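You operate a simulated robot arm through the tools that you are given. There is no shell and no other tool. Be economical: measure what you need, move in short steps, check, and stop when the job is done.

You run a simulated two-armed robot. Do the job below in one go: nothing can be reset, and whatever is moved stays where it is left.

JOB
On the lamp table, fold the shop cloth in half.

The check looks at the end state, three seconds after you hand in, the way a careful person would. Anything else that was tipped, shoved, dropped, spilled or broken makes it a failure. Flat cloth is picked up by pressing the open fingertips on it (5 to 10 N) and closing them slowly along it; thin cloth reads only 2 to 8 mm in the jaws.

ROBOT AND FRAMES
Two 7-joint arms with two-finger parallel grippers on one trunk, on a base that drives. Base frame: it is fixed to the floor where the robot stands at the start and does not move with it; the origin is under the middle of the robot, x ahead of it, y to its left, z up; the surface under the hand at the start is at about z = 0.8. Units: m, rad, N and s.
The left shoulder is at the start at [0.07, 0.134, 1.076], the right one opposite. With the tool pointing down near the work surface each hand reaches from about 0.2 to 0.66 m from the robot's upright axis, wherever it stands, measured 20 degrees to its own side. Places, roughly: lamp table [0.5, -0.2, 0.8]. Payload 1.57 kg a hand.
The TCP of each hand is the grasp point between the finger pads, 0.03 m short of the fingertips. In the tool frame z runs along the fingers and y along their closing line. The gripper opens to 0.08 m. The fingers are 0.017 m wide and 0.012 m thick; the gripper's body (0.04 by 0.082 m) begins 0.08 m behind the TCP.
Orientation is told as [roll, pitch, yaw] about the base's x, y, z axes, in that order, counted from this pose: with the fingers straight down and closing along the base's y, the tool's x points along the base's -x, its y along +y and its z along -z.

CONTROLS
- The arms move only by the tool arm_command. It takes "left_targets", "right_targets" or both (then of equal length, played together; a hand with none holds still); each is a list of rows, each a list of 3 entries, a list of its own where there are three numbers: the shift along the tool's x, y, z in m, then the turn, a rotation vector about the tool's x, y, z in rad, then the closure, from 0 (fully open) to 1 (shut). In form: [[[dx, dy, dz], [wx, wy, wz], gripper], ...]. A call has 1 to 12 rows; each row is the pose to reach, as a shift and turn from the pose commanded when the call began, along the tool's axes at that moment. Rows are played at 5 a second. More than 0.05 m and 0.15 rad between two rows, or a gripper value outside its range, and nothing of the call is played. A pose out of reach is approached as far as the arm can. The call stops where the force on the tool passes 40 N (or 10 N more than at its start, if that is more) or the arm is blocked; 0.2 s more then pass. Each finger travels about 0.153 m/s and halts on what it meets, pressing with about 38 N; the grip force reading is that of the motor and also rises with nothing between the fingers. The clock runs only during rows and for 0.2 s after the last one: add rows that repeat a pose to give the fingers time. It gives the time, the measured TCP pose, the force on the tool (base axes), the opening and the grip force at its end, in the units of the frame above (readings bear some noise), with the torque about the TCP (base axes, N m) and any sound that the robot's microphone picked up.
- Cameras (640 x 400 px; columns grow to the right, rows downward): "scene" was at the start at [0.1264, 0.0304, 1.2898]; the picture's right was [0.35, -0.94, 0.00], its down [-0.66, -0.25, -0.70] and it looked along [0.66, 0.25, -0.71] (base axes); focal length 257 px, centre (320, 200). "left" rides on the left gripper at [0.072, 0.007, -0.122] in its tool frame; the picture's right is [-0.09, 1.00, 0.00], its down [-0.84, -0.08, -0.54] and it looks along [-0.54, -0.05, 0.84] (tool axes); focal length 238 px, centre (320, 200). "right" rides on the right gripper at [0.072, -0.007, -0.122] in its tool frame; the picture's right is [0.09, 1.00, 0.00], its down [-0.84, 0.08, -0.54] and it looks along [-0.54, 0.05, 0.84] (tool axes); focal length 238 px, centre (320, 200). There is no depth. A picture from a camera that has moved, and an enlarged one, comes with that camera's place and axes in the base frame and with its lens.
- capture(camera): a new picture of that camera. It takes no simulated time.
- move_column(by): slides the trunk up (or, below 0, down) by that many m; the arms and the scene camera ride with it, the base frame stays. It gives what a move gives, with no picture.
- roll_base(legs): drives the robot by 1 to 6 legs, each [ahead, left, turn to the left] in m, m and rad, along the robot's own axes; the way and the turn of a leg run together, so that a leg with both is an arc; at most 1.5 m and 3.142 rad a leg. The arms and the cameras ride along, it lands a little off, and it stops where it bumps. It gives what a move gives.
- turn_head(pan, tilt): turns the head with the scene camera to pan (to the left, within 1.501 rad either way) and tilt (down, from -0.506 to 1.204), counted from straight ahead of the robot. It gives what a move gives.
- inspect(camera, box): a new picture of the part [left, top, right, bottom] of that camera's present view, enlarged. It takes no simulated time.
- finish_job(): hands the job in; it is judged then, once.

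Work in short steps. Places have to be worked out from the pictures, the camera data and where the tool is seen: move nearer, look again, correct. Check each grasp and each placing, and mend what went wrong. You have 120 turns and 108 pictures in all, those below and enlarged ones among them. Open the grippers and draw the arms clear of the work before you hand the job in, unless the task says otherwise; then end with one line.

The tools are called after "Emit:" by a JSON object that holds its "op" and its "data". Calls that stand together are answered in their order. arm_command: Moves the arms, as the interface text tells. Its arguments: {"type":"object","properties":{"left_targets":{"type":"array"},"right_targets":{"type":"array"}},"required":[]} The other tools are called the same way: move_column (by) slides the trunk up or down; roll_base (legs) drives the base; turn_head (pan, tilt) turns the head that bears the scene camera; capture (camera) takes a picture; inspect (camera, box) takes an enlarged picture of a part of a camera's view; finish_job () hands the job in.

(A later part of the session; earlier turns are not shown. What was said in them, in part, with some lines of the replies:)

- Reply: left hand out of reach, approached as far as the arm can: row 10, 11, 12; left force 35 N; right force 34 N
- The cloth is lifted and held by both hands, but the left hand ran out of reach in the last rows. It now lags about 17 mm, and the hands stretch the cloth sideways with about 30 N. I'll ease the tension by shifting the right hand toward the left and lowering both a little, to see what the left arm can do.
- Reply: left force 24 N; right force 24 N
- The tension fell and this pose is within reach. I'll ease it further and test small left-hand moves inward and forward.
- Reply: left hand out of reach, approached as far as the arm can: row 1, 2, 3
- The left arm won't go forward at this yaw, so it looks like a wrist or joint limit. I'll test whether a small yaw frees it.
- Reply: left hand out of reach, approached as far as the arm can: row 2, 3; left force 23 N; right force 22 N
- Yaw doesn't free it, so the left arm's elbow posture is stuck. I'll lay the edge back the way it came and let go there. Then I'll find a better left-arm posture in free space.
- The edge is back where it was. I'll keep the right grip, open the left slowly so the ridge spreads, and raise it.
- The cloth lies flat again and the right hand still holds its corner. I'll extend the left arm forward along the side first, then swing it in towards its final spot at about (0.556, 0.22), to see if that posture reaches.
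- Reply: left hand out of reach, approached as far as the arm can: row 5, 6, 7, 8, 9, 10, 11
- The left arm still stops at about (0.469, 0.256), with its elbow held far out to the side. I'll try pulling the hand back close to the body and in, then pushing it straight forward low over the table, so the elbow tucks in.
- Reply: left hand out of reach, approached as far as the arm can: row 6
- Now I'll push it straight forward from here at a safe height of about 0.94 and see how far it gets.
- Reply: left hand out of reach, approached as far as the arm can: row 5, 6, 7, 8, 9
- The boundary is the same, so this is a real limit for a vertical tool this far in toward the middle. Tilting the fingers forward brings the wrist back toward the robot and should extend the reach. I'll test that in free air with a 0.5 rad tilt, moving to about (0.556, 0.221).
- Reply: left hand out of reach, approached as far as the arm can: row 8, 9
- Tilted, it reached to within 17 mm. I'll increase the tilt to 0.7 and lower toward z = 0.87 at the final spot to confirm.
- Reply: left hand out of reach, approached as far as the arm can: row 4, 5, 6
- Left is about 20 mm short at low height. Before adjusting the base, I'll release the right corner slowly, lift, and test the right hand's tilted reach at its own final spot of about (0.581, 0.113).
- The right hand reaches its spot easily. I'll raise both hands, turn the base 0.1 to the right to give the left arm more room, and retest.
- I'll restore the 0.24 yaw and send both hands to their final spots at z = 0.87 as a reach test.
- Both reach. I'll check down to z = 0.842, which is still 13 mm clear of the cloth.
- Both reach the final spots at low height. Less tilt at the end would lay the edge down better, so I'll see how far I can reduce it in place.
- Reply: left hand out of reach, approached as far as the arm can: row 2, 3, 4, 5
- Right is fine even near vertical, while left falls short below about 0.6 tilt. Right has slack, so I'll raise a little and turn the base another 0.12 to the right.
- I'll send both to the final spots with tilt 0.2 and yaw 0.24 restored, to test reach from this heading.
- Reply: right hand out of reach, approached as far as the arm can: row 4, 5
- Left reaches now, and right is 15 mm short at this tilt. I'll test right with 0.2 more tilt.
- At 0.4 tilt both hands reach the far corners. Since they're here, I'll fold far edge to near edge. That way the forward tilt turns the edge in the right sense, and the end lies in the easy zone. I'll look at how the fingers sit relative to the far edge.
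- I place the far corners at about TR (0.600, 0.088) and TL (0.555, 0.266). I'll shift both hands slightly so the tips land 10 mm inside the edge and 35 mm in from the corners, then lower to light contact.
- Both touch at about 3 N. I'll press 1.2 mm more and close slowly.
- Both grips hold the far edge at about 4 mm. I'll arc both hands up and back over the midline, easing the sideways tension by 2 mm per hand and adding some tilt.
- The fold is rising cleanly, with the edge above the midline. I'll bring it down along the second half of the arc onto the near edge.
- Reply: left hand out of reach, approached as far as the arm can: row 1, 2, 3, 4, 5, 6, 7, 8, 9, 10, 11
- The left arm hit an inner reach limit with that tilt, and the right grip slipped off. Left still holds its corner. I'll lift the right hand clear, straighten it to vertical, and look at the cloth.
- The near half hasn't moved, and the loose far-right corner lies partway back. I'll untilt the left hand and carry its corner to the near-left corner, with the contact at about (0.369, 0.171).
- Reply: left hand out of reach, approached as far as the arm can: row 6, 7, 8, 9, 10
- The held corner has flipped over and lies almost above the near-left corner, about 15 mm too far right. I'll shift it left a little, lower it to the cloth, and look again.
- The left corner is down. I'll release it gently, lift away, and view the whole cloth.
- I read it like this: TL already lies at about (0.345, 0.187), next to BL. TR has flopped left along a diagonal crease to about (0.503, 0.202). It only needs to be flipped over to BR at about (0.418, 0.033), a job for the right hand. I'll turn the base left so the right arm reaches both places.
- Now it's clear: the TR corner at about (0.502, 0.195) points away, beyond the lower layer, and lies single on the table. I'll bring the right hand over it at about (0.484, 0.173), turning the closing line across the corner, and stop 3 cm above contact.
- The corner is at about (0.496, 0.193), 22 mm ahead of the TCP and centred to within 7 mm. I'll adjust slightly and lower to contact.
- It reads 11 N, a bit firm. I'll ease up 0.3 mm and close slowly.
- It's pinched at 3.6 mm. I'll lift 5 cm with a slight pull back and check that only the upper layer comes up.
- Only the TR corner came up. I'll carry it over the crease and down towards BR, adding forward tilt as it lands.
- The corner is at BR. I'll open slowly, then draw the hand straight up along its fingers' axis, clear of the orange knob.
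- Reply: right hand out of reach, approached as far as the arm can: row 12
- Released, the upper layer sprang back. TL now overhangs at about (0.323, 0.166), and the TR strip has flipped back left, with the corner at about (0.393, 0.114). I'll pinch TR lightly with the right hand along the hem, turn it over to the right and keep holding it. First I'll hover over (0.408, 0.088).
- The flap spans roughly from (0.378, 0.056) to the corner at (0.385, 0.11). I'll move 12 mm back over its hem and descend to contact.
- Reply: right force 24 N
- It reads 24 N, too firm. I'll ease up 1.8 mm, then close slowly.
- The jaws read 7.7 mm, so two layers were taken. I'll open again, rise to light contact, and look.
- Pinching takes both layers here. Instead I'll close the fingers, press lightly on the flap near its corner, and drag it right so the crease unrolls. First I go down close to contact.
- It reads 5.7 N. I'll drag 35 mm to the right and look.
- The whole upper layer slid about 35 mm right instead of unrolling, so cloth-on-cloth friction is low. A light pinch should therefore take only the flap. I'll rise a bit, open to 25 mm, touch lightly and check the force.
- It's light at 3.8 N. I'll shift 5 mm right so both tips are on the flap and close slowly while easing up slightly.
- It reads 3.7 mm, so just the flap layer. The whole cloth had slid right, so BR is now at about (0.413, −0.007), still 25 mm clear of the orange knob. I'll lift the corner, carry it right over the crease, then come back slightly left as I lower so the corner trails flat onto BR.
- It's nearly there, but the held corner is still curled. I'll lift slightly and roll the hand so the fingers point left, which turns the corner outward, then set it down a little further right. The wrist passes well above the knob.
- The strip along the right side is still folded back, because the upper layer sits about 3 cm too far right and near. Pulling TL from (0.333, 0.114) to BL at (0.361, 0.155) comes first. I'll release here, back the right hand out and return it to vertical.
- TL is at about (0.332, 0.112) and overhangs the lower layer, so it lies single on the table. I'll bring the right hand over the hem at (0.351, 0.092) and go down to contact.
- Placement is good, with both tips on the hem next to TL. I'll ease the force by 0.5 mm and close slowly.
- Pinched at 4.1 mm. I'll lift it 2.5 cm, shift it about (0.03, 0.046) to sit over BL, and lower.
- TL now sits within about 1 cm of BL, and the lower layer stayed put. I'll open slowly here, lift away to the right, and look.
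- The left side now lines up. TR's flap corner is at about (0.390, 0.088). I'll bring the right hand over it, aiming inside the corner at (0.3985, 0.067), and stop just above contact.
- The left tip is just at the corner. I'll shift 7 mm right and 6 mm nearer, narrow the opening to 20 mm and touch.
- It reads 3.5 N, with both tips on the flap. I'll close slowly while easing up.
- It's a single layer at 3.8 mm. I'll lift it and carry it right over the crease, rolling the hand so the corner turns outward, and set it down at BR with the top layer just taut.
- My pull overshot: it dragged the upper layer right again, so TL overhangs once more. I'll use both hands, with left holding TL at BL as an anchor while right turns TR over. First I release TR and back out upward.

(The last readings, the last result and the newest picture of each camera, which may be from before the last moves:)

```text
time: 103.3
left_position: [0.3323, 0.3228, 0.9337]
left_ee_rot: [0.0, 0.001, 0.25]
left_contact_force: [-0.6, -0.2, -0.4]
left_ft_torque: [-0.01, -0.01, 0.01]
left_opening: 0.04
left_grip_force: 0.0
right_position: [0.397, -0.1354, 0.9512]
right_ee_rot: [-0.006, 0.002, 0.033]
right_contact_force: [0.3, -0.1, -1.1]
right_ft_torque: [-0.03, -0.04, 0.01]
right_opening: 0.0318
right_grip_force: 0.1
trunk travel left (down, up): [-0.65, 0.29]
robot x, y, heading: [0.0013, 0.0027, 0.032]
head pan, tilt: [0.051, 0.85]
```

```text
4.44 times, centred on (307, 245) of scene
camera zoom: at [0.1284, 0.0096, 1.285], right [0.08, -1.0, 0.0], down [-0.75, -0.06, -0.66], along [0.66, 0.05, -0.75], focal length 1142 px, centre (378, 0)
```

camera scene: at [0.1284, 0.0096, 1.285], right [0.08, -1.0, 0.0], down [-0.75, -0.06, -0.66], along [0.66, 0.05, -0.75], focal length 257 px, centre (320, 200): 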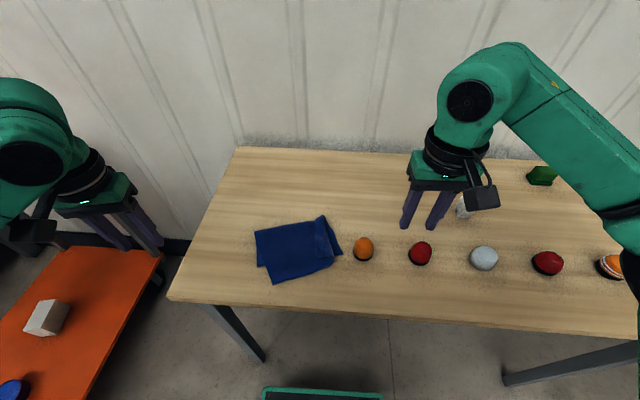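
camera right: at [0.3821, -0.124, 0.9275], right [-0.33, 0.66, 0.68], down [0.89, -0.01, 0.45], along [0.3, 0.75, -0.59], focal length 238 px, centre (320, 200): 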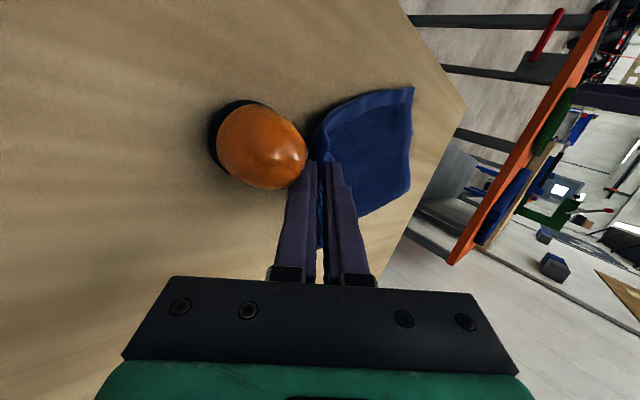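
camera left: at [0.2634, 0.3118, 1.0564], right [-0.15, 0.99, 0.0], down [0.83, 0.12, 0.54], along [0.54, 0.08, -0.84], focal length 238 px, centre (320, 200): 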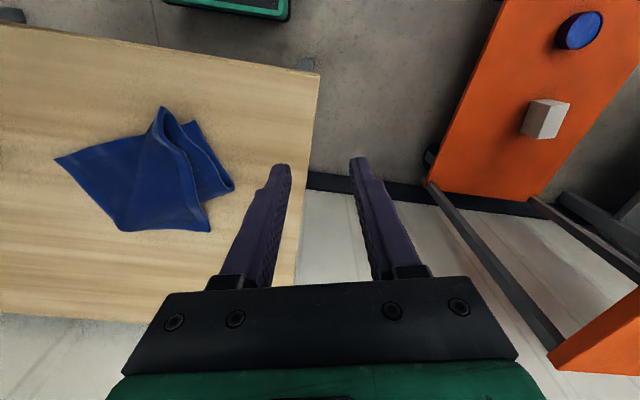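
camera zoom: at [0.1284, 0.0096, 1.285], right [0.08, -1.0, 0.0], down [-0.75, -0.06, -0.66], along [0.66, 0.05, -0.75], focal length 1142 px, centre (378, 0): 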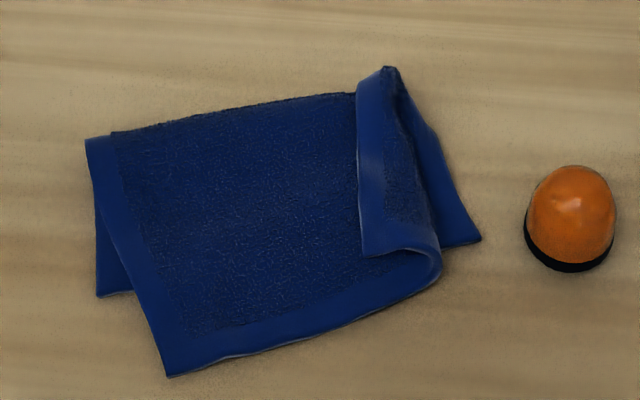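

TL is at (0.3275, 0.117) and BL at (0.363, 0.157). I'll bring the left hand over TL's hem at about (0.350, 0.10), stopping 3 cm up.

Emit:
{"op": "arm_command", "data": {"left_targets": [[[0.0063, -0.0366, 0], [0, 0, 0], 0.625], [[0.0126, -0.0733, 0], [0, 0, 0], 0.625], [[0.0189, -0.11, 0.01], [0, 0, 0], 0.625], [[0.0252, -0.1465, 0.025], [0, 0, -0.05], 0.625], [[0.0315, -0.183, 0.05], [0, 0, -0.1], 0.625], [[0.0378, -0.2198, 0.074], [0, 0, -0.15], 0.625], [[0.0378, -0.2198, 0.074], [0, 0, -0.15], 0.625]]}}

Emit:
{"op": "inspect", "data": {"camera": "left", "box": [160, 60, 480, 260]}}

```text
time: 104.9
left_position: [0.3514, 0.1026, 0.861]
left_ee_rot: [-0.002, -0.001, 0.399]
left_contact_force: [0.2, 0.6, 0.0]
left_ft_torque: [-0.03, 0.01, -0.02]
left_opening: 0.0302
left_grip_force: 0.1
right_position: [0.3954, -0.137, 0.9518]
right_ee_rot: [-0.005, 0.002, 0.033]
right_contact_force: [-0.7, 0.0, -0.2]
right_ft_torque: [0.02, -0.03, -0.02]
right_opening: 0.032
right_grip_force: 0.1
trunk travel left (down, up): [-0.65, 0.29]
robot x, y, heading: [0.0001, 0.0031, 0.034]
head pan, tilt: [0.051, 0.85]
```

```text
2.00 times, centred on (320, 160) of left
camera zoom: at [0.2812, 0.0805, 0.9833], right [-0.3, 0.95, 0.0], down [0.8, 0.26, 0.54], along [0.52, 0.16, -0.84], focal length 477 px, centre (320, 280)
```

zoom: 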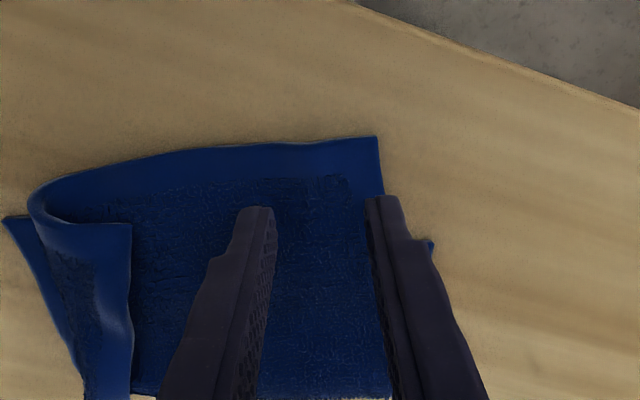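

It's well placed. I'll shift 4 mm inward and lower to contact.

Emit:
{"op": "arm_command", "data": {"left_targets": [[[0, -0.004, 0.012], [0, 0, 0], 0.625], [[0, -0.004, 0.023], [0, 0, 0], 0.625], [[0, -0.004, 0.028], [0, 0, 0], 0.625], [[0, -0.004, 0.028], [0, 0, 0], 0.625]]}}

```text
time: 105.9
left_position: [0.3521, 0.0974, 0.8331]
left_ee_rot: [-0.002, -0.001, 0.399]
left_contact_force: [0.6, 2.0, 11.0]
left_ft_torque: [0.08, -0.03, 0.01]
left_opening: 0.0302
left_grip_force: 0.0
right_position: [0.3961, -0.1355, 0.9531]
right_ee_rot: [-0.004, 0.001, 0.034]
right_contact_force: [-0.6, -0.2, 0.2]
right_ft_torque: [-0.02, -0.01, -0.01]
right_opening: 0.032
right_grip_force: 0.1
trunk travel left (down, up): [-0.65, 0.29]
robot x, y, heading: [0.0017, -0.0006, 0.033]
head pan, tilt: [0.051, 0.85]
```

Contact is good. I'll close slowly with a slight ease.

Emit:
{"op": "arm_command", "data": {"left_targets": [[[0, 0, -0.0004], [0, 0, 0], 0.625], [[0, 0, -0.0004], [0, 0, 0], 0.67], [[0, 0, -0.0004], [0, 0, 0], 0.71], [[0, 0, -0.0004], [0, 0, 0], 0.75], [[0, 0, -0.0004], [0, 0, 0], 0.79], [[0, 0, -0.0004], [0, 0, 0], 0.83], [[0, 0, -0.0004], [0, 0, 0], 0.87], [[0, 0, -0.0004], [0, 0, 0], 0.91], [[0, 0, -0.0004], [0, 0, 0], 0.95], [[0, 0, -0.0004], [0, 0, 0], 1.0], [[0, 0, -0.0004], [0, 0, 0], 1.0]]}}

```text
time: 108.3
left_position: [0.3502, 0.0963, 0.8336]
left_ee_rot: [-0.001, -0.002, 0.4]
left_contact_force: [0.1, -2.1, 10.3]
left_ft_torque: [-0.04, -0.01, -0.02]
left_opening: 0.0048
left_grip_force: 25.2
right_position: [0.3966, -0.1365, 0.9524]
right_ee_rot: [-0.005, 0.002, 0.033]
right_contact_force: [0.9, 0.2, 1.0]
right_ft_torque: [0.01, 0.0, -0.01]
right_opening: 0.032
right_grip_force: 0.1
trunk travel left (down, up): [-0.65, 0.29]
robot x, y, heading: [0.0004, -0.0028, 0.026]
head pan, tilt: [0.051, 0.85]
```

It holds at 4.8 mm. I'll lift and carry TL to BL with a small clockwise turn, then hold there.

Emit:
{"op": "arm_command", "data": {"left_targets": [[[0, 0, -0.012], [0, 0, 0], 1], [[-0.005, 0.002, -0.024], [0, 0, 0.03], 1], [[-0.013, 0.006, -0.026], [0, 0, 0.07], 1], [[-0.022, 0.01, -0.026], [0, 0, 0.11], 1], [[-0.031, 0.0145, -0.026], [0, 0, 0.15], 1], [[-0.039, 0.0185, -0.024], [0, 0, 0.19], 1], [[-0.0429, 0.0203, -0.018], [0, 0, 0.2], 1], [[-0.0429, 0.0203, -0.01], [0, 0, 0.2], 1], [[-0.0429, 0.0203, -0.0045], [0, 0, 0.2], 1], [[-0.0429, 0.0203, -0.0045], [0, 0, 0.2], 1]]}}

Emit:
{"op": "inspect", "data": {"camera": "scene", "box": [235, 200, 379, 290]}}

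Emit:
{"op": "capture", "data": {"camera": "left"}}

```text
time: 110.5
left_position: [0.3828, 0.1325, 0.8385]
left_ee_rot: [-0.001, -0.002, 0.2]
left_contact_force: [1.3, 0.3, 4.7]
left_ft_torque: [-0.04, -0.05, 0.08]
left_opening: 0.0038
left_grip_force: 24.6
right_position: [0.3972, -0.1359, 0.9519]
right_ee_rot: [-0.005, 0.003, 0.033]
right_contact_force: [-0.5, 0.4, 0.2]
right_ft_torque: [0.0, 0.04, 0.0]
right_opening: 0.0319
right_grip_force: 0.0
trunk travel left (down, up): [-0.65, 0.29]
robot x, y, heading: [-0.0012, -0.0006, 0.032]
head pan, tilt: [0.051, 0.85]
```

```text
4.44 times, centred on (307, 245) of scene
camera zoom: at [0.1282, 0.0093, 1.2851], right [0.08, -1.0, 0.0], down [-0.75, -0.06, -0.66], along [0.66, 0.05, -0.75], focal length 1142 px, centre (378, 0)
```

zoom: 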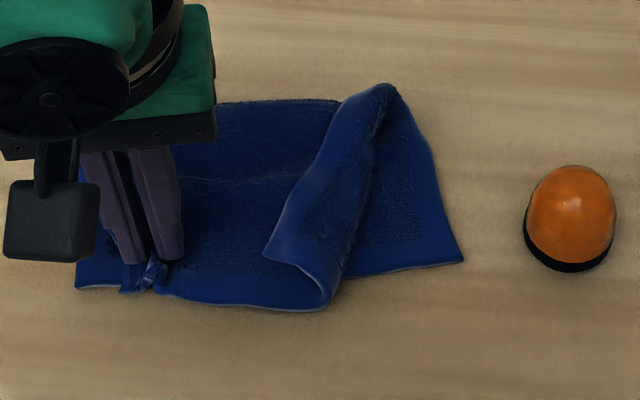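

```text
24 pictures are left
camera left: at [0.3103, 0.1253, 0.9597], right [-0.11, 0.99, 0.0], down [0.83, 0.09, 0.54], along [0.54, 0.06, -0.84], focal length 238 px, centre (320, 200)
```

left: 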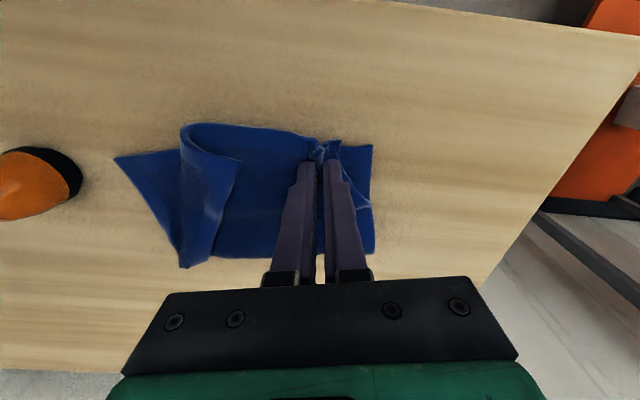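

TL is at BL. The right gripper has no room beside the left one in this pose, so I'll release TL and use the closed left fingers as a press anchor on the upper layer, further left at about (0.405, 0.165).

Emit:
{"op": "arm_command", "data": {"left_targets": [[[0, 0, 0.001], [0, 0, 0], 0.9], [[0, 0.001, 0.001], [0, 0, 0], 0.8], [[0, 0.001, 0.001], [0, 0, 0], 0.7], [[0, 0.001, 0], [0, 0, 0], 0.62], [[0, 0.001, -0.012], [0, 0, 0], 0.62], [[-0.01, 0.01, -0.025], [0, 0, 0], 0.8], [[-0.02, 0.02, -0.025], [0, 0, 0], 1], [[-0.028, 0.0275, -0.02], [0, 0, 0], 1], [[-0.028, 0.0275, -0.008], [0, 0, 0], 1], [[-0.028, 0.0275, -0.002], [0, 0, 0], 1], [[-0.028, 0.0275, -0.001], [0, 0, 0], 1]]}}

Emit:
{"op": "capture", "data": {"camera": "left"}}

```text
time: 112.9
left_position: [0.4043, 0.1649, 0.8378]
left_ee_rot: [0.0, -0.001, 0.2]
left_contact_force: [0.2, -0.1, 1.8]
left_ft_torque: [-0.03, 0.0, 0.02]
left_opening: 0.0
left_grip_force: 21.5
right_position: [0.3971, -0.135, 0.9526]
right_ee_rot: [-0.005, 0.004, 0.032]
right_contact_force: [0.9, 0.4, 0.1]
right_ft_torque: [0.0, 0.01, -0.02]
right_opening: 0.0323
right_grip_force: 0.1
trunk travel left (down, up): [-0.65, 0.29]
robot x, y, heading: [0.0016, -0.0008, 0.03]
head pan, tilt: [0.051, 0.85]
```

```text
23 pictures are left
camera left: at [0.3324, 0.1582, 0.9607], right [-0.11, 0.99, 0.0], down [0.84, 0.09, 0.54], along [0.54, 0.06, -0.84], focal length 238 px, centre (320, 200)
```

left: 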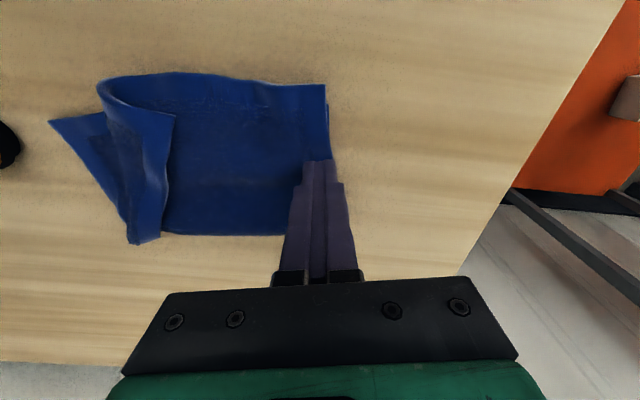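

TL lies at (0.352, 0.164), good. I'll press the left anchor a bit harder and bring the right hand over the flap corner, which I place at about (0.380, 0.071).

Emit:
{"op": "arm_command", "data": {"left_targets": [[[0, 0, 0.0005], [0, 0, 0], 1], [[0, 0, 0.001], [0, 0, 0], 1], [[0, 0, 0.0013], [0, 0, 0], 1], [[0, 0, 0.0013], [0, 0, 0], 1], [[0, 0, 0.0013], [0, 0, 0], 1], [[0, 0, 0.0013], [0, 0, 0], 1], [[0, 0, 0.0013], [0, 0, 0], 1], [[0, 0, 0.0013], [0, 0, 0], 1]], "right_targets": [[[0, 0.04, 0], [0, 0, -0.05], 0.75], [[0, 0.08, 0], [0, 0, -0.1], 0.75], [[0, 0.12, 0.015], [0, 0, -0.15], 0.75], [[0, 0.155, 0.035], [0, 0, -0.2], 0.75], [[0, 0.18, 0.065], [0, 0, -0.25], 0.75], [[0, 0.187, 0.09], [0, 0, -0.27], 0.75], [[0, 0.187, 0.1], [0, 0, -0.27], 0.75], [[0, 0.187, 0.1], [0, 0, -0.27], 0.75]]}}

Emit:
{"op": "inspect", "data": {"camera": "right", "box": [160, 60, 480, 260]}}

```text
time: 114.7
left_position: [0.4046, 0.1658, 0.8367]
left_ee_rot: [-0.001, 0.001, 0.199]
left_contact_force: [0.7, -0.6, 3.7]
left_ft_torque: [0.0, -0.04, 0.0]
left_opening: 0.0001
left_grip_force: 21.4
right_position: [0.3914, 0.0503, 0.851]
right_ee_rot: [-0.003, 0.006, 0.302]
right_contact_force: [-0.2, -0.2, 0.0]
right_ft_torque: [0.01, 0.01, -0.03]
right_opening: 0.0202
right_grip_force: 0.1
trunk travel left (down, up): [-0.65, 0.29]
robot x, y, heading: [0.0005, -0.0004, 0.034]
head pan, tilt: [0.051, 0.85]
```

```text
2.00 times, centred on (320, 160) of right
camera zoom: at [0.3226, 0.0223, 0.9723], right [-0.38, 0.92, 0.0], down [0.78, 0.33, 0.54], along [0.5, 0.2, -0.84], focal length 477 px, centre (320, 280)
```

zoom: 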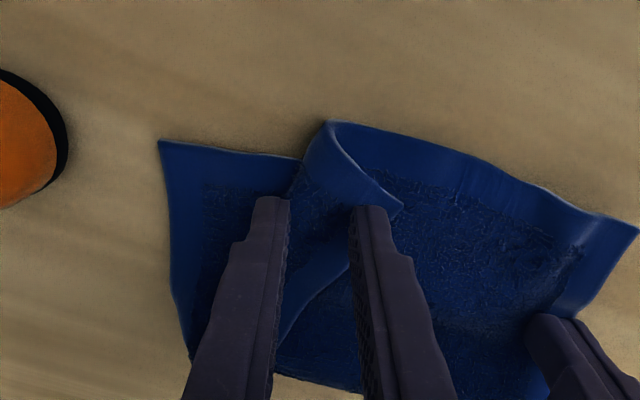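

The fingers straddle the flap just inside its corner. I'll lower to light contact with a small left shift and firm the left anchor.

Emit:
{"op": "arm_command", "data": {"left_targets": [[[0, 0, 0.0005], [0, 0, 0], 1], [[0, 0, 0.001], [0, 0, 0], 1], [[0, 0, 0.001], [0, 0, 0], 1], [[0, 0, 0.001], [0, 0, 0], 1]], "right_targets": [[[0.003, 0.004, 0.004], [0, 0, 0], 0.75], [[0.003, 0.004, 0.008], [0, 0, 0], 0.75], [[0.003, 0.004, 0.0108], [0, 0, 0], 0.75], [[0.003, 0.004, 0.0115], [0, 0, 0], 0.75]]}}

```text
time: 115.7
left_position: [0.4051, 0.1643, 0.8357]
left_ee_rot: [-0.001, 0.001, 0.2]
left_contact_force: [1.9, 0.7, 4.5]
left_ft_torque: [-0.02, -0.05, 0.0]
left_opening: 0.0
left_grip_force: 21.4
right_position: [0.3861, 0.0535, 0.8394]
right_ee_rot: [-0.003, 0.004, 0.301]
right_contact_force: [1.4, -0.8, 2.8]
right_ft_torque: [0.0, 0.0, 0.03]
right_opening: 0.0195
right_grip_force: 0.1
trunk travel left (down, up): [-0.65, 0.29]
robot x, y, heading: [0.0011, -0.0038, 0.03]
head pan, tilt: [0.051, 0.85]
```

Right has 2.8 N, light as wanted. I'll close it slowly.

Emit:
{"op": "arm_command", "data": {"left_targets": [[[0, 0, 0.0007], [0, 0, 0], 1], [[0, 0, 0.0012], [0, 0, 0], 1], [[0, 0, 0.0012], [0, 0, 0], 1], [[0, 0, 0.0012], [0, 0, 0], 1], [[0, 0, 0.0012], [0, 0, 0], 1], [[0, 0, 0.0012], [0, 0, 0], 1], [[0, 0, 0.0012], [0, 0, 0], 1], [[0, 0, 0.0012], [0, 0, 0], 1], [[0, 0, 0.0012], [0, 0, 0], 1], [[0, 0, 0.0012], [0, 0, 0], 1]], "right_targets": [[[0, 0, 0.0003], [0, 0, 0], 0.75], [[0, 0, 0.0003], [0, 0, 0], 0.78], [[0, 0, 0.0003], [0, 0, 0], 0.81], [[0, 0, 0.0001], [0, 0, 0], 0.84], [[0, 0, 0], [0, 0, 0], 0.87], [[0, 0, -0.0002], [0, 0, 0], 0.9], [[0, 0, -0.0004], [0, 0, 0], 0.93], [[0, 0, -0.0006], [0, 0, 0], 0.96], [[0, 0, -0.0008], [0, 0, 0], 1], [[0, 0, -0.0008], [0, 0, 0], 1]]}}

Emit:
{"op": "inspect", "data": {"camera": "right", "box": [160, 60, 480, 260]}}

```text
time: 117.9
left_position: [0.4058, 0.1655, 0.8355]
left_ee_rot: [-0.002, -0.003, 0.199]
left_contact_force: [3.4, 1.0, 10.6]
left_ft_torque: [-0.02, -0.14, -0.01]
left_opening: 0.0
left_grip_force: 21.6
right_position: [0.3862, 0.054, 0.8398]
right_ee_rot: [-0.002, 0.005, 0.302]
right_contact_force: [0.2, -0.3, 2.6]
right_ft_torque: [-0.03, -0.02, 0.0]
right_opening: 0.0036
right_grip_force: 24.6
trunk travel left (down, up): [-0.65, 0.29]
robot x, y, heading: [0.0024, -0.0001, 0.032]
head pan, tilt: [0.051, 0.85]
```

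```text
2.00 times, centred on (320, 160) of right
camera zoom: at [0.3179, 0.0253, 0.9617], right [-0.38, 0.92, 0.0], down [0.78, 0.33, 0.54], along [0.5, 0.2, -0.84], focal length 477 px, centre (320, 280)
```

zoom: 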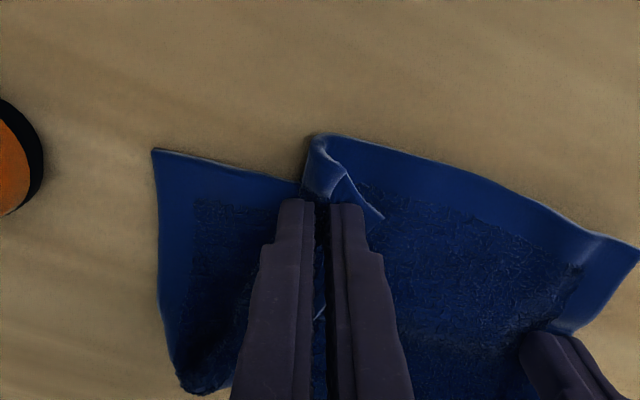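

It's a single layer at 3.6 mm, and the anchor holds at 10 N. TL to BR measures 0.185 m, exactly the edge length, so TR should land on BR. I'll flip it over with a roll, aiming the fingertips at (0.397, 0.009), with no overpull.

Emit:
{"op": "arm_command", "data": {"right_targets": [[[0, 0, -0.015], [0, 0, 0], 1], [[0, -0.006, -0.03], [-0.1, 0, 0], 1], [[0.001, -0.016, -0.04], [-0.2, 0, 0], 1], [[0.001, -0.028, -0.043], [-0.3, 0, 0], 1], [[0.002, -0.04, -0.041], [-0.4, 0, 0], 1], [[0.002, -0.05, -0.034], [-0.5, 0, 0], 1], [[0.003, -0.058, -0.026], [-0.6, 0, 0], 1], [[0.003, -0.064, -0.016], [-0.68, 0, 0], 1], [[0.003, -0.066, -0.008], [-0.75, 0, 0], 1], [[0.003, -0.066, -0.001], [-0.75, 0, 0], 1], [[0.003, -0.066, -0.001], [-0.75, 0, 0], 1]]}}

Emit:
{"op": "inspect", "data": {"camera": "scene", "box": [235, 200, 379, 290]}}

```text
time: 120.3
left_position: [0.4036, 0.1658, 0.8344]
left_ee_rot: [-0.001, -0.001, 0.198]
left_contact_force: [0.5, -4.6, 11.6]
left_ft_torque: [-0.17, -0.02, -0.01]
left_opening: 0.0
left_grip_force: 21.4
right_position: [0.4007, -0.0109, 0.8421]
right_ee_rot: [0.746, 0.003, 0.301]
right_contact_force: [0.7, 6.1, -0.3]
right_ft_torque: [0.11, 0.0, -0.1]
right_opening: 0.0032
right_grip_force: 24.2
trunk travel left (down, up): [-0.65, 0.29]
robot x, y, heading: [0.0029, -0.0012, 0.029]
head pan, tilt: [0.051, 0.85]
```

```text
4.44 times, centred on (307, 245) of scene
camera zoom: at [0.1272, 0.0091, 1.2852], right [0.08, -1.0, 0.0], down [-0.75, -0.06, -0.66], along [0.66, 0.05, -0.75], focal length 1142 px, centre (378, 0)
```

zoom: 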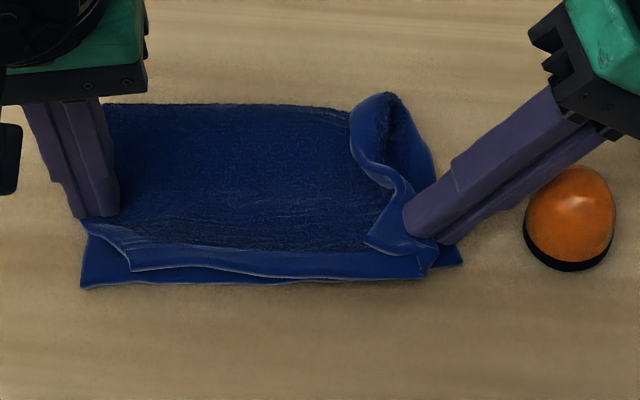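

The near edges are now parallel and close together. Only a 2–3 cm strip at the right is still turned back. I'll release it while keeping the left anchor, and see how the strip lies. Then I can wipe it outward against the anchor.

Emit:
{"op": "arm_command", "data": {"right_targets": [[[0, 0, 0], [0, 0, 0], 0.9], [[0, 0, 0], [0, 0, 0], 0.8], [[0, 0, 0], [0, 0, 0], 0.7], [[0, 0, -0.015], [0, 0, 0], 0.7], [[0, 0.01, -0.045], [0.05, 0, 0], 0.7], [[0, 0.03, -0.06], [0.15, 0, 0], 0.8], [[0, 0.04, -0.07], [0.3, 0, 0], 1], [[0, 0.04, -0.07], [0.45, 0, 0], 1], [[0, 0.04, -0.07], [0.6, 0, 0], 1], [[0, 0.04, -0.07], [0.75, 0, 0], 1]]}}

Emit:
{"op": "inspect", "data": {"camera": "scene", "box": [235, 200, 379, 290]}}

Emit:
{"op": "capture", "data": {"camera": "right"}}

```text
time: 122.5
left_position: [0.4053, 0.1647, 0.8344]
left_ee_rot: [-0.002, -0.001, 0.198]
left_contact_force: [0.6, -0.1, 9.3]
left_ft_torque: [-0.06, -0.04, -0.01]
left_opening: 0.0004
left_grip_force: 21.2
right_position: [0.4063, -0.0272, 0.9218]
right_ee_rot: [-0.005, 0.003, 0.301]
right_contact_force: [0.3, 0.4, 0.8]
right_ft_torque: [0.01, 0.01, -0.01]
right_opening: 0.0
right_grip_force: 21.5
trunk travel left (down, up): [-0.65, 0.29]
robot x, y, heading: [0.0007, 0.0015, 0.029]
head pan, tilt: [0.051, 0.85]
```

```text
4.44 times, centred on (307, 245) of scene
camera zoom: at [0.127, 0.0096, 1.2852], right [0.08, -1.0, 0.0], down [-0.75, -0.06, -0.66], along [0.66, 0.05, -0.75], focal length 1142 px, centre (378, 0)
```

zoom: 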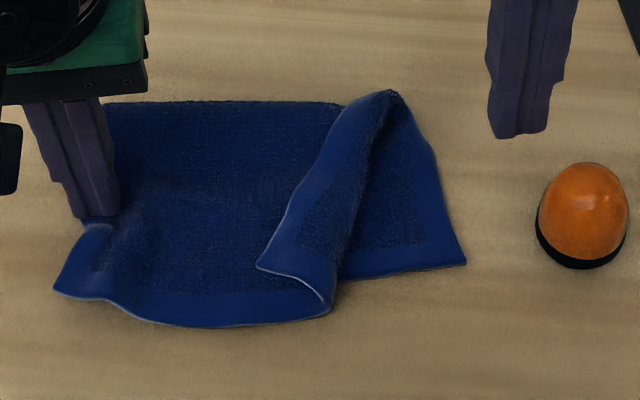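

```text
18 pictures are left
camera right: at [0.3399, -0.0551, 1.042], right [-0.38, 0.92, -0.01], down [0.78, 0.33, 0.54], along [0.5, 0.2, -0.84], focal length 238 px, centre (320, 200)
```

right: 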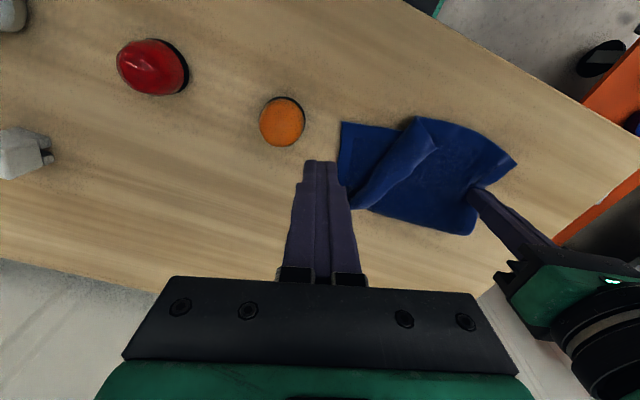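

Released, the strip folds back as a larger flap. While backing out, an opened finger also nudged the orange knob about 6 mm, so I'll keep the right hand well clear of it from now on. Next I'll wipe the flap to the right with closed vertical fingers against the left anchor. First I hover low over the flap at (0.39, 0.072).

Emit:
{"op": "arm_command", "data": {"left_targets": [[[0, 0, 0], [0, 0, 0], 1], [[0, 0, 0], [0, 0, 0], 1], [[0, 0, 0.0005], [0, 0, 0], 1], [[0, 0, 0.001], [0, 0, 0], 1], [[0, 0, 0.001], [0, 0, 0], 1], [[0, 0, 0.001], [0, 0, 0], 1]], "right_targets": [[[-0.004, 0.033, 0.01], [0, 0, 0], 1], [[-0.009, 0.067, 0.03], [0, 0, 0], 1], [[-0.0141, 0.0993, 0.055], [0, 0, 0], 1], [[-0.0141, 0.0993, 0.074], [0, 0, 0], 1], [[-0.0141, 0.0993, 0.08], [0, 0, 0], 1], [[-0.0141, 0.0993, 0.0815], [0, 0, 0], 1]]}}

Emit:
{"op": "inspect", "data": {"camera": "right", "box": [160, 60, 480, 260]}}

```text
time: 123.9
left_position: [0.4044, 0.1657, 0.8345]
left_ee_rot: [0.0, -0.002, 0.198]
left_contact_force: [2.6, 1.0, 15.5]
left_ft_torque: [-0.05, -0.07, 0.01]
left_opening: 0.0001
left_grip_force: 20.8
right_position: [0.3915, 0.0712, 0.8392]
right_ee_rot: [-0.005, 0.004, 0.302]
right_contact_force: [-0.1, 0.4, 4.3]
right_ft_torque: [0.01, 0.0, -0.01]
right_opening: 0.0
right_grip_force: 21.6
trunk travel left (down, up): [-0.65, 0.29]
robot x, y, heading: [-0.0014, 0.0004, 0.03]
head pan, tilt: [0.051, 0.85]
```

```text
2.00 times, centred on (320, 160) of right
camera zoom: at [0.3232, 0.0429, 0.9605], right [-0.38, 0.92, 0.0], down [0.78, 0.33, 0.54], along [0.5, 0.2, -0.84], focal length 477 px, centre (320, 280)
```

zoom: 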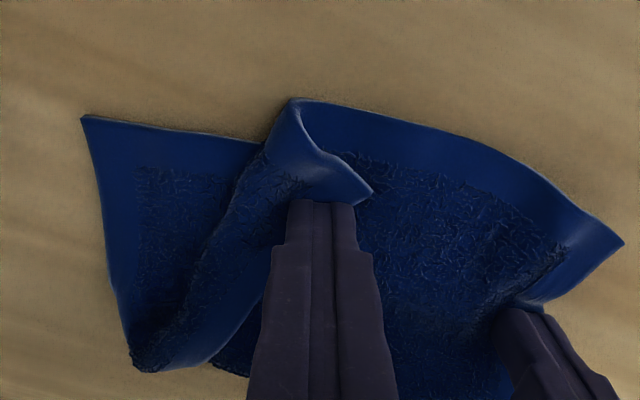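

The tips sit on the flap with 4.3 N and the anchor at 15 N. I'll wipe right by 8 cm, ending short of the knob.

Emit:
{"op": "arm_command", "data": {"right_targets": [[[0.0018, -0.008, 0.0003], [0, 0, 0], 1], [[0.0036, -0.016, 0.0003], [0, 0, 0], 1], [[0.0054, -0.024, 0.0003], [0, 0, 0], 1], [[0.0072, -0.032, 0.0003], [0, 0, 0], 1], [[0.009, -0.04, 0.0003], [0, 0, 0], 1], [[0.0108, -0.048, 0.0004], [0, 0, 0], 1], [[0.0126, -0.056, 0.0006], [0, 0, 0], 1], [[0.0144, -0.064, 0.001], [0, 0, 0], 1], [[0.0162, -0.072, 0.0015], [0, 0, 0], 1], [[0.0175, -0.078, 0.002], [0, 0, 0], 1]]}}

Emit:
{"op": "inspect", "data": {"camera": "scene", "box": [235, 200, 379, 290]}}

```text
time: 126.1
left_position: [0.4043, 0.1646, 0.8349]
left_ee_rot: [0.0, -0.003, 0.2]
left_contact_force: [3.0, 0.8, 19.4]
left_ft_torque: [-0.01, -0.1, 0.0]
left_opening: 0.0
left_grip_force: 21.5
right_position: [0.3969, -0.009, 0.8354]
right_ee_rot: [-0.005, 0.004, 0.302]
right_contact_force: [0.0, 0.1, 0.8]
right_ft_torque: [0.0, 0.01, 0.01]
right_opening: 0.0
right_grip_force: 21.6
trunk travel left (down, up): [-0.65, 0.29]
robot x, y, heading: [-0.0026, 0.0037, 0.033]
head pan, tilt: [0.051, 0.85]
```

```text
4.44 times, centred on (307, 245) of scene
camera zoom: at [0.1265, 0.0086, 1.2852], right [0.08, -1.0, 0.0], down [-0.75, -0.06, -0.66], along [0.66, 0.05, -0.75], focal length 1142 px, centre (378, 0)
```

zoom: 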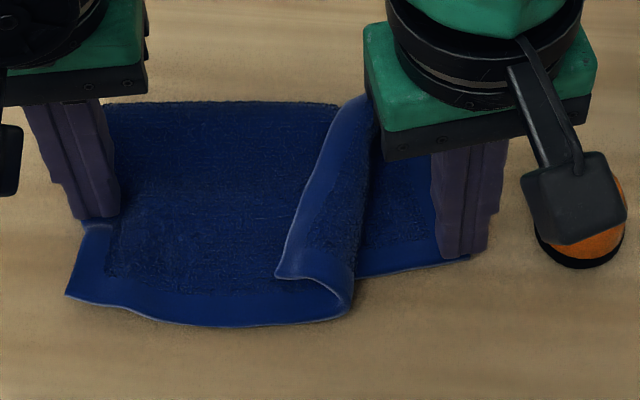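

The fingers slid over the flap without unrolling it. Pushing the flap's free hem edge from its left side should turn it over like a page. To make room, I'll lift the left anchor slightly, roll its wrist outward, and press again a little further in.

Emit:
{"op": "arm_command", "data": {"left_targets": [[[0, 0, -0.008], [0, 0, 0], 1], [[-0.01, 0.002, -0.01], [0.12, 0, 0], 1], [[-0.02, 0.005, -0.01], [0.24, 0, 0], 1], [[-0.025, 0.005, -0.01], [0.36, 0, 0], 1], [[-0.025, 0.005, -0.002], [0.36, 0, 0], 1], [[-0.025, 0.005, 0.001], [0.36, 0, 0], 1]], "right_targets": [[[0, 0, -0.01], [0, 0, 0], 1], [[0, 0.01, -0.04], [0, 0, 0], 1], [[0, 0.04, -0.045], [0, 0, 0], 1], [[-0.01, 0.07, -0.045], [0, 0, 0], 1], [[-0.02, 0.09, -0.045], [0, 0, 0], 1], [[-0.028, 0.101, -0.035], [0, 0, 0], 1]]}}

Emit:
{"op": "capture", "data": {"camera": "right"}}

```text
time: 127.5
left_position: [0.429, 0.1747, 0.835]
left_ee_rot: [-0.362, -0.008, 0.199]
left_contact_force: [-0.6, 3.2, 20.4]
left_ft_torque: [0.04, 0.0, -0.02]
left_opening: 0.0
left_grip_force: 21.5
right_position: [0.3933, 0.0973, 0.8733]
right_ee_rot: [-0.006, 0.002, 0.302]
right_contact_force: [0.0, 0.0, 0.0]
right_ft_torque: [0.01, -0.01, 0.02]
right_opening: 0.0
right_grip_force: 21.3
trunk travel left (down, up): [-0.65, 0.29]
robot x, y, heading: [-0.0004, 0.0052, 0.028]
head pan, tilt: [0.051, 0.85]
```

```text
15 pictures are left
camera right: at [0.3255, 0.0692, 0.9938], right [-0.38, 0.92, 0.0], down [0.78, 0.33, 0.54], along [0.5, 0.2, -0.84], focal length 238 px, centre (320, 200)
```

right: 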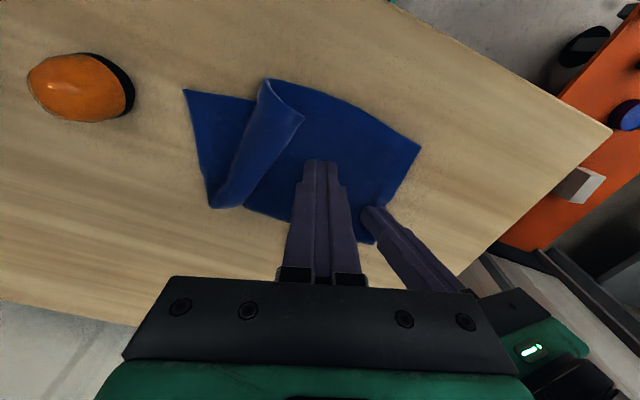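

The flap's hem runs from TR at (0.373, 0.074) forward, with a clear gap to my finger. I'll lower the closed fingers just left of it to touch the upper layer.

Emit:
{"op": "arm_command", "data": {"right_targets": [[[0.006, 0, 0.015], [0, 0, 0], 1], [[0.006, 0, 0.028], [0, 0, 0], 1], [[0.006, 0, 0.034], [0, 0, 0], 1], [[0.006, 0, 0.036], [0, 0, 0], 1]]}}

```text
time: 128.5
left_position: [0.4283, 0.1745, 0.8355]
left_ee_rot: [-0.361, -0.006, 0.199]
left_contact_force: [6.7, 6.0, 31.4]
left_ft_torque: [0.16, -0.22, -0.02]
left_opening: 0.0001
left_grip_force: 21.4
right_position: [0.3882, 0.0941, 0.8363]
right_ee_rot: [-0.004, 0.003, 0.301]
right_contact_force: [0.5, 1.9, 4.1]
right_ft_torque: [0.07, 0.02, 0.01]
right_opening: 0.0
right_grip_force: 21.0
trunk travel left (down, up): [-0.65, 0.29]
robot x, y, heading: [0.0014, 0.0, 0.033]
head pan, tilt: [0.051, 0.85]
```

I'll ease the anchor, which is at 31 N, and push the hem right by 4.5 cm, then look.

Emit:
{"op": "arm_command", "data": {"left_targets": [[[0, 0, -0.0008], [0, 0, 0], 1], [[0, 0, -0.0008], [0, 0, 0], 1], [[0, 0, -0.0008], [0, 0, 0], 1], [[0, 0, -0.0008], [0, 0, 0], 1], [[0, 0, -0.0008], [0, 0, 0], 1], [[0, 0, -0.0008], [0, 0, 0], 1]], "right_targets": [[[0.0015, -0.0075, 0], [0, 0, 0], 1], [[0.003, -0.015, 0], [0, 0, 0], 1], [[0.0045, -0.0225, 0], [0, 0, 0], 1], [[0.006, -0.03, 0], [0, 0, 0], 1], [[0.0075, -0.0375, 0], [0, 0, 0], 1], [[0.009, -0.045, 0], [0, 0, 0], 1]]}}

Emit:
{"op": "inspect", "data": {"camera": "right", "box": [160, 60, 480, 260]}}

```text
time: 129.9
left_position: [0.4267, 0.1755, 0.8349]
left_ee_rot: [-0.361, -0.003, 0.2]
left_contact_force: [6.2, -1.0, 26.7]
left_ft_torque: [-0.01, -0.17, 0.0]
left_opening: 0.0
left_grip_force: 20.9
right_position: [0.3931, 0.0484, 0.8368]
right_ee_rot: [-0.003, 0.003, 0.301]
right_contact_force: [-1.1, 3.7, 3.8]
right_ft_torque: [0.11, -0.03, 0.0]
right_opening: 0.0
right_grip_force: 21.3
trunk travel left (down, up): [-0.65, 0.29]
robot x, y, heading: [-0.0024, -0.001, 0.027]
head pan, tilt: [0.051, 0.85]
```

```text
2.00 times, centred on (320, 160) of right
camera zoom: at [0.3249, 0.0199, 0.958], right [-0.38, 0.92, 0.0], down [0.78, 0.33, 0.54], along [0.5, 0.2, -0.84], focal length 477 px, centre (320, 280)
```

zoom: 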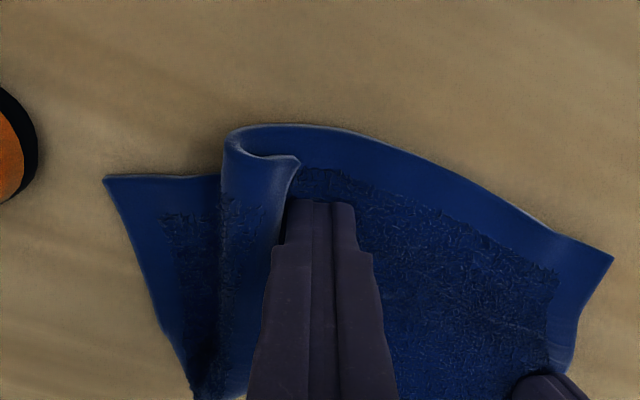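

The flap is rolling up against the finger as hoped. I'll keep pushing right by another 4 cm, ending at about y = 0.01.

Emit:
{"op": "arm_command", "data": {"right_targets": [[[0.0015, -0.0075, -0.0002], [0, 0, 0], 1], [[0.003, -0.015, -0.0004], [0, 0, 0], 1], [[0.0045, -0.0225, -0.0006], [0, 0, 0], 1], [[0.006, -0.03, -0.0008], [0, 0, 0], 1], [[0.0075, -0.0375, -0.001], [0, 0, 0], 1], [[0.0085, -0.042, -0.001], [0, 0, 0], 1]]}}

Emit:
{"op": "inspect", "data": {"camera": "right", "box": [160, 60, 480, 260]}}

```text
time: 131.3
left_position: [0.4277, 0.1755, 0.8349]
left_ee_rot: [-0.358, -0.004, 0.199]
left_contact_force: [4.5, -0.9, 26.1]
left_ft_torque: [-0.06, -0.13, 0.02]
left_opening: 0.0
left_grip_force: 21.3
right_position: [0.3969, 0.0052, 0.8382]
right_ee_rot: [-0.004, 0.003, 0.304]
right_contact_force: [0.4, 1.5, 0.6]
right_ft_torque: [0.05, 0.0, 0.03]
right_opening: 0.0
right_grip_force: 21.4
trunk travel left (down, up): [-0.65, 0.29]
robot x, y, heading: [0.0011, 0.0005, 0.032]
head pan, tilt: [0.051, 0.85]
```

```text
2.00 times, centred on (320, 160) of right
camera zoom: at [0.3294, -0.023, 0.9592], right [-0.39, 0.92, 0.0], down [0.78, 0.33, 0.54], along [0.5, 0.21, -0.84], focal length 477 px, centre (320, 280)
```

zoom: 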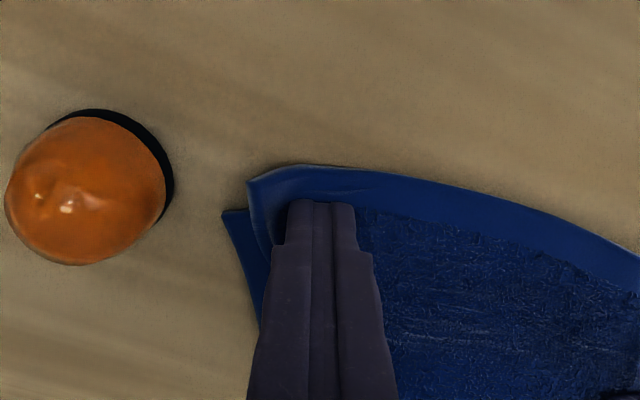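

The flap has turned over: TR's hem now stands up just right of the finger, over BR. I'll push 1 cm more to lay it outward, then lift straight up and look.

Emit:
{"op": "arm_command", "data": {"right_targets": [[[0.001, -0.005, 0], [0, 0, 0], 1], [[0.002, -0.011, 0], [0, 0, 0], 1], [[0.002, -0.011, -0.003], [0, 0, 0], 1], [[0.002, -0.011, -0.012], [0, 0, 0], 1], [[0.002, -0.009, -0.04], [0, 0, 0], 1], [[0.002, -0.005, -0.08], [0, 0, 0], 1], [[-0.02, 0, -0.12], [0, 0, 0], 1], [[-0.06, 0, -0.13], [0, 0, 0], 1]]}}

Emit:
{"op": "inspect", "data": {"camera": "scene", "box": [235, 200, 379, 290]}}

```text
time: 133.1
left_position: [0.4267, 0.174, 0.834]
left_ee_rot: [-0.362, -0.004, 0.199]
left_contact_force: [4.7, -0.4, 25.7]
left_ft_torque: [-0.08, -0.16, 0.0]
left_opening: 0.0
left_grip_force: 21.6
right_position: [0.4546, 0.0245, 0.9662]
right_ee_rot: [-0.004, 0.001, 0.302]
right_contact_force: [-0.4, 0.0, 0.2]
right_ft_torque: [0.01, 0.02, 0.01]
right_opening: 0.0004
right_grip_force: 21.5
trunk travel left (down, up): [-0.65, 0.29]
robot x, y, heading: [-0.0007, 0.0037, 0.033]
head pan, tilt: [0.051, 0.85]
```

```text
4.44 times, centred on (307, 245) of scene
camera zoom: at [0.1253, 0.0086, 1.2854], right [0.08, -1.0, 0.0], down [-0.75, -0.06, -0.66], along [0.66, 0.05, -0.75], focal length 1142 px, centre (378, 0)
```

zoom: 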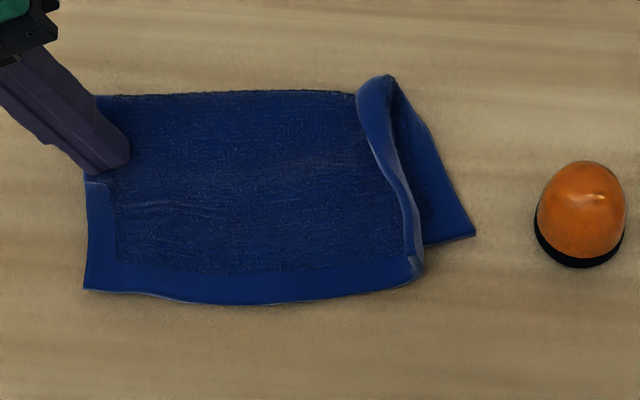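

Much better: the fold is nearly complete, with only the right hem standing up in a narrow curl. I'll turn the middle of that hem outward with the same push, starting from (0.437, 0.052).

Emit:
{"op": "arm_command", "data": {"right_targets": [[[0.0086, 0.0315, 0.03], [0, 0, 0], 1], [[0.0086, 0.0315, 0.07], [0, 0, 0], 1], [[0.0086, 0.0315, 0.11], [0, 0, 0], 1], [[0.0086, 0.0315, 0.125], [0, 0, 0], 1], [[0.0086, 0.0315, 0.1297], [0, 0, 0], 1], [[0.01, 0.022, 0.1297], [0, 0, 0], 1], [[0.0112, 0.012, 0.1295], [0, 0, 0], 1], [[0.0125, 0.002, 0.1293], [0, 0, 0], 1], [[0.0138, -0.008, 0.129], [0, 0, 0], 1], [[0.015, -0.018, 0.129], [0, 0, 0], 1], [[0.0158, -0.026, 0.129], [0, 0, 0], 1]]}}

Emit:
{"op": "inspect", "data": {"camera": "right", "box": [160, 60, 480, 260]}}

```text
time: 135.5
left_position: [0.4263, 0.1739, 0.8361]
left_ee_rot: [-0.359, -0.003, 0.2]
left_contact_force: [3.3, -0.6, 26.8]
left_ft_torque: [-0.06, -0.17, 0.02]
left_opening: 0.0
left_grip_force: 21.4
right_position: [0.4475, -0.0085, 0.8385]
right_ee_rot: [-0.004, 0.003, 0.302]
right_contact_force: [0.2, -0.4, 0.3]
right_ft_torque: [0.0, 0.01, -0.03]
right_opening: 0.0001
right_grip_force: 21.5
trunk travel left (down, up): [-0.65, 0.29]
robot x, y, heading: [-0.0048, 0.0005, 0.03]
head pan, tilt: [0.051, 0.85]
```

```text
2.00 times, centred on (320, 160) of right
camera zoom: at [0.3794, -0.0351, 0.9599], right [-0.38, 0.92, 0.0], down [0.78, 0.33, 0.54], along [0.5, 0.2, -0.84], focal length 477 px, centre (320, 280)
```

zoom: 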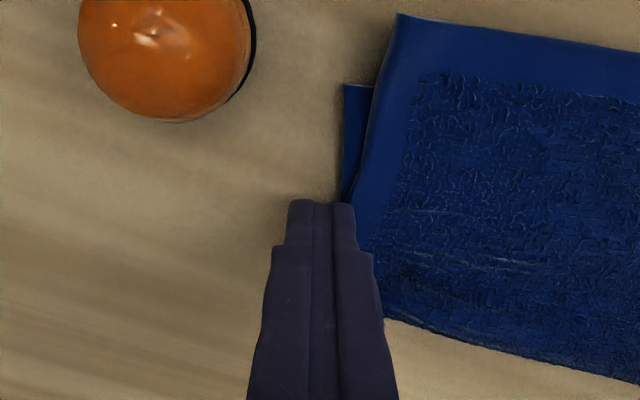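

The right hem now lies flat along the lower layer. I'll lift both hands straight up and clear, and check the fold.

Emit:
{"op": "arm_command", "data": {"right_targets": [[[0, 0, -0.01], [0, 0, 0], 1], [[0, 0, -0.04], [0, 0, 0], 1], [[0, 0, -0.08], [0, 0, 0], 1], [[0, -0.02, -0.12], [0, 0, 0], 0.8], [[0, -0.06, -0.13], [0, 0, 0], 0.6], [[0, -0.1, -0.13], [0, 0, 0], 0.5]], "left_targets": [[[0, 0, -0.004], [0, 0, 0], 1], [[0, 0, -0.03], [0, 0, 0], 1], [[0, 0.01, -0.06], [-0.1, 0, 0], 1], [[0.01, 0.05, -0.09], [-0.2, 0, 0], 0.8], [[0.02, 0.09, -0.1], [-0.3, 0, 0], 0.6], [[0.03, 0.13, -0.1], [-0.36, 0, 0], 0.5]]}}

Emit:
{"op": "inspect", "data": {"camera": "scene", "box": [235, 200, 379, 290]}}

```text
refused: row 4 steps farther than a row can; nothing moved
```

```text
4.44 times, centred on (307, 245) of scene
camera zoom: at [0.1253, 0.008, 1.2854], right [0.08, -1.0, 0.0], down [-0.75, -0.06, -0.66], along [0.66, 0.05, -0.75], focal length 1142 px, centre (378, 0)
```

zoom: 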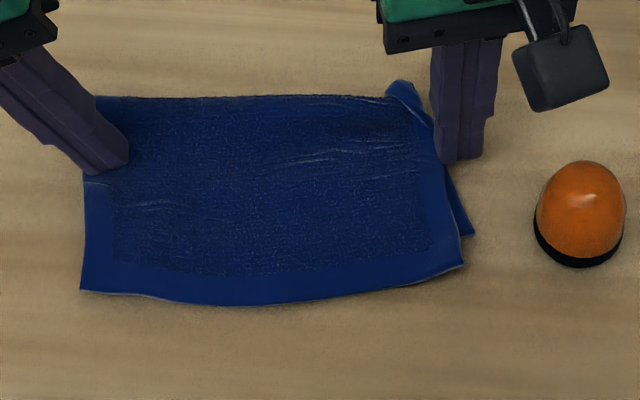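

The fold looks very good. I'll retract again with smaller steps.

Emit:
{"op": "arm_command", "data": {"right_targets": [[[0, 0, -0.01], [0, 0, 0], 1], [[0, 0, -0.04], [0, 0, 0], 1], [[0, 0, -0.075], [0, 0, 0], 1], [[0, -0.01, -0.11], [0, 0, 0], 0.8], [[0, -0.04, -0.12], [0, 0, 0], 0.6], [[0, -0.075, -0.12], [0, 0, 0], 0.5], [[0, -0.11, -0.12], [0, 0, 0], 0.5]], "left_targets": [[[0, 0, -0.004], [0, 0, 0], 1], [[0, 0, -0.03], [0, 0, 0], 1], [[0, 0.005, -0.06], [-0.1, 0, 0], 1], [[0.005, 0.03, -0.085], [-0.2, 0, 0], 0.8], [[0.01, 0.06, -0.1], [-0.3, 0, 0], 0.6], [[0.02, 0.095, -0.1], [-0.36, 0, 0], 0.5], [[0.03, 0.13, -0.1], [-0.36, 0, 0], 0.5]]}}

Emit:
{"op": "inspect", "data": {"camera": "scene", "box": [235, 200, 379, 290]}}

```text
time: 137.1
left_position: [0.3663, 0.3248, 0.8807]
left_ee_rot: [0.0, 0.0, 0.199]
left_contact_force: [-0.1, -0.2, 0.5]
left_ft_torque: [0.0, 0.0, -0.01]
left_opening: 0.04
left_grip_force: 0.1
right_position: [0.4824, -0.11, 0.9591]
right_ee_rot: [-0.006, 0.003, 0.304]
right_contact_force: [-0.3, 0.5, -0.4]
right_ft_torque: [-0.02, -0.02, -0.04]
right_opening: 0.0399
right_grip_force: 0.1
trunk travel left (down, up): [-0.65, 0.29]
robot x, y, heading: [-0.0032, 0.0027, 0.025]
head pan, tilt: [0.051, 0.85]
```

```text
4.44 times, centred on (307, 245) of scene
camera zoom: at [0.1272, 0.0105, 1.2852], right [0.08, -1.0, 0.0], down [-0.75, -0.06, -0.66], along [0.66, 0.05, -0.75], focal length 1142 px, centre (378, 0)
```

zoom: 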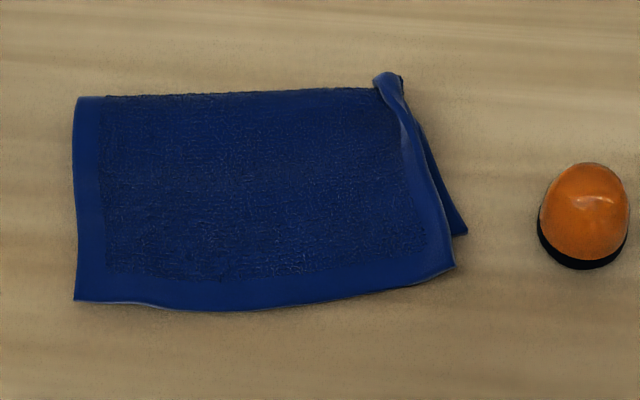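

The cloth is folded in half, with edges matching within 1–2 cm and no flap. I'll check the orange knob's shift by comparing its spacing to the red knob with the earlier view from the same heading.

Emit:
{"op": "inspect", "data": {"camera": "scene", "box": [340, 215, 500, 315]}}

Emit:
{"op": "capture", "data": {"camera": "scene"}}

```text
4.00 times, centred on (420, 265) of scene
camera zoom: at [0.1272, 0.0105, 1.2852], right [0.08, -1.0, 0.0], down [-0.75, -0.06, -0.66], along [0.66, 0.05, -0.75], focal length 1028 px, centre (-80, -60)
```

zoom: 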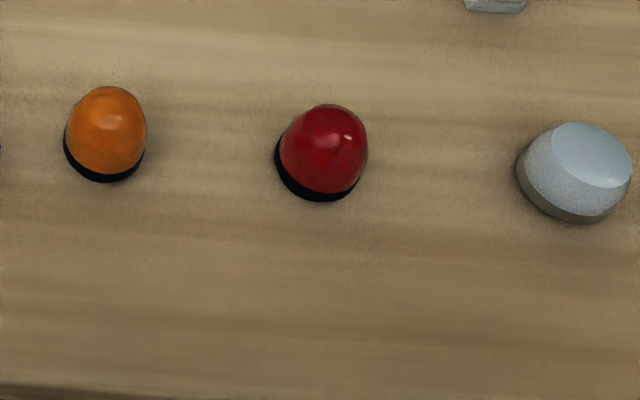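

```text
7 pictures are left
camera scene: at [0.1272, 0.0105, 1.2852], right [0.08, -1.0, 0.0], down [-0.75, -0.06, -0.66], along [0.66, 0.05, -0.75], focal length 257 px, centre (320, 200)
```

scene: 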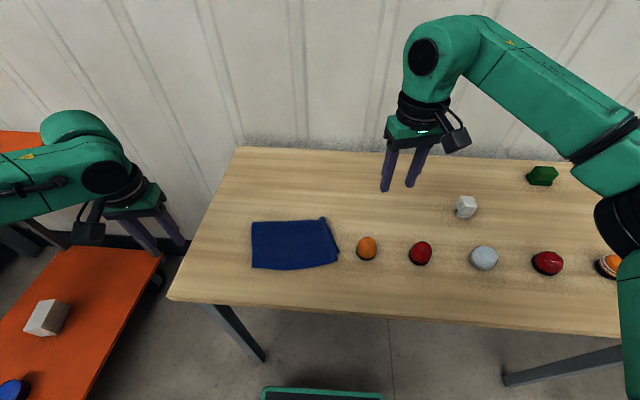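

The knob sits about 6 mm from where it was. It's upright and not touched by anything, and pushing it back would risk more than it fixes, so I'm leaving it. The cloth is flat and folded, and both grippers are open and clear, so I'm handing in.

Emit:
{"op": "finish_job", "data": {}}

```text
The job is handed in.
```

The shop cloth is folded in half on the lamp table, far edge over near edge, with edges matching to within about 2 cm and a small curl at the far-right corner of the fold; the orange knob beside it was nudged about 6 mm (still upright), and I left it there.
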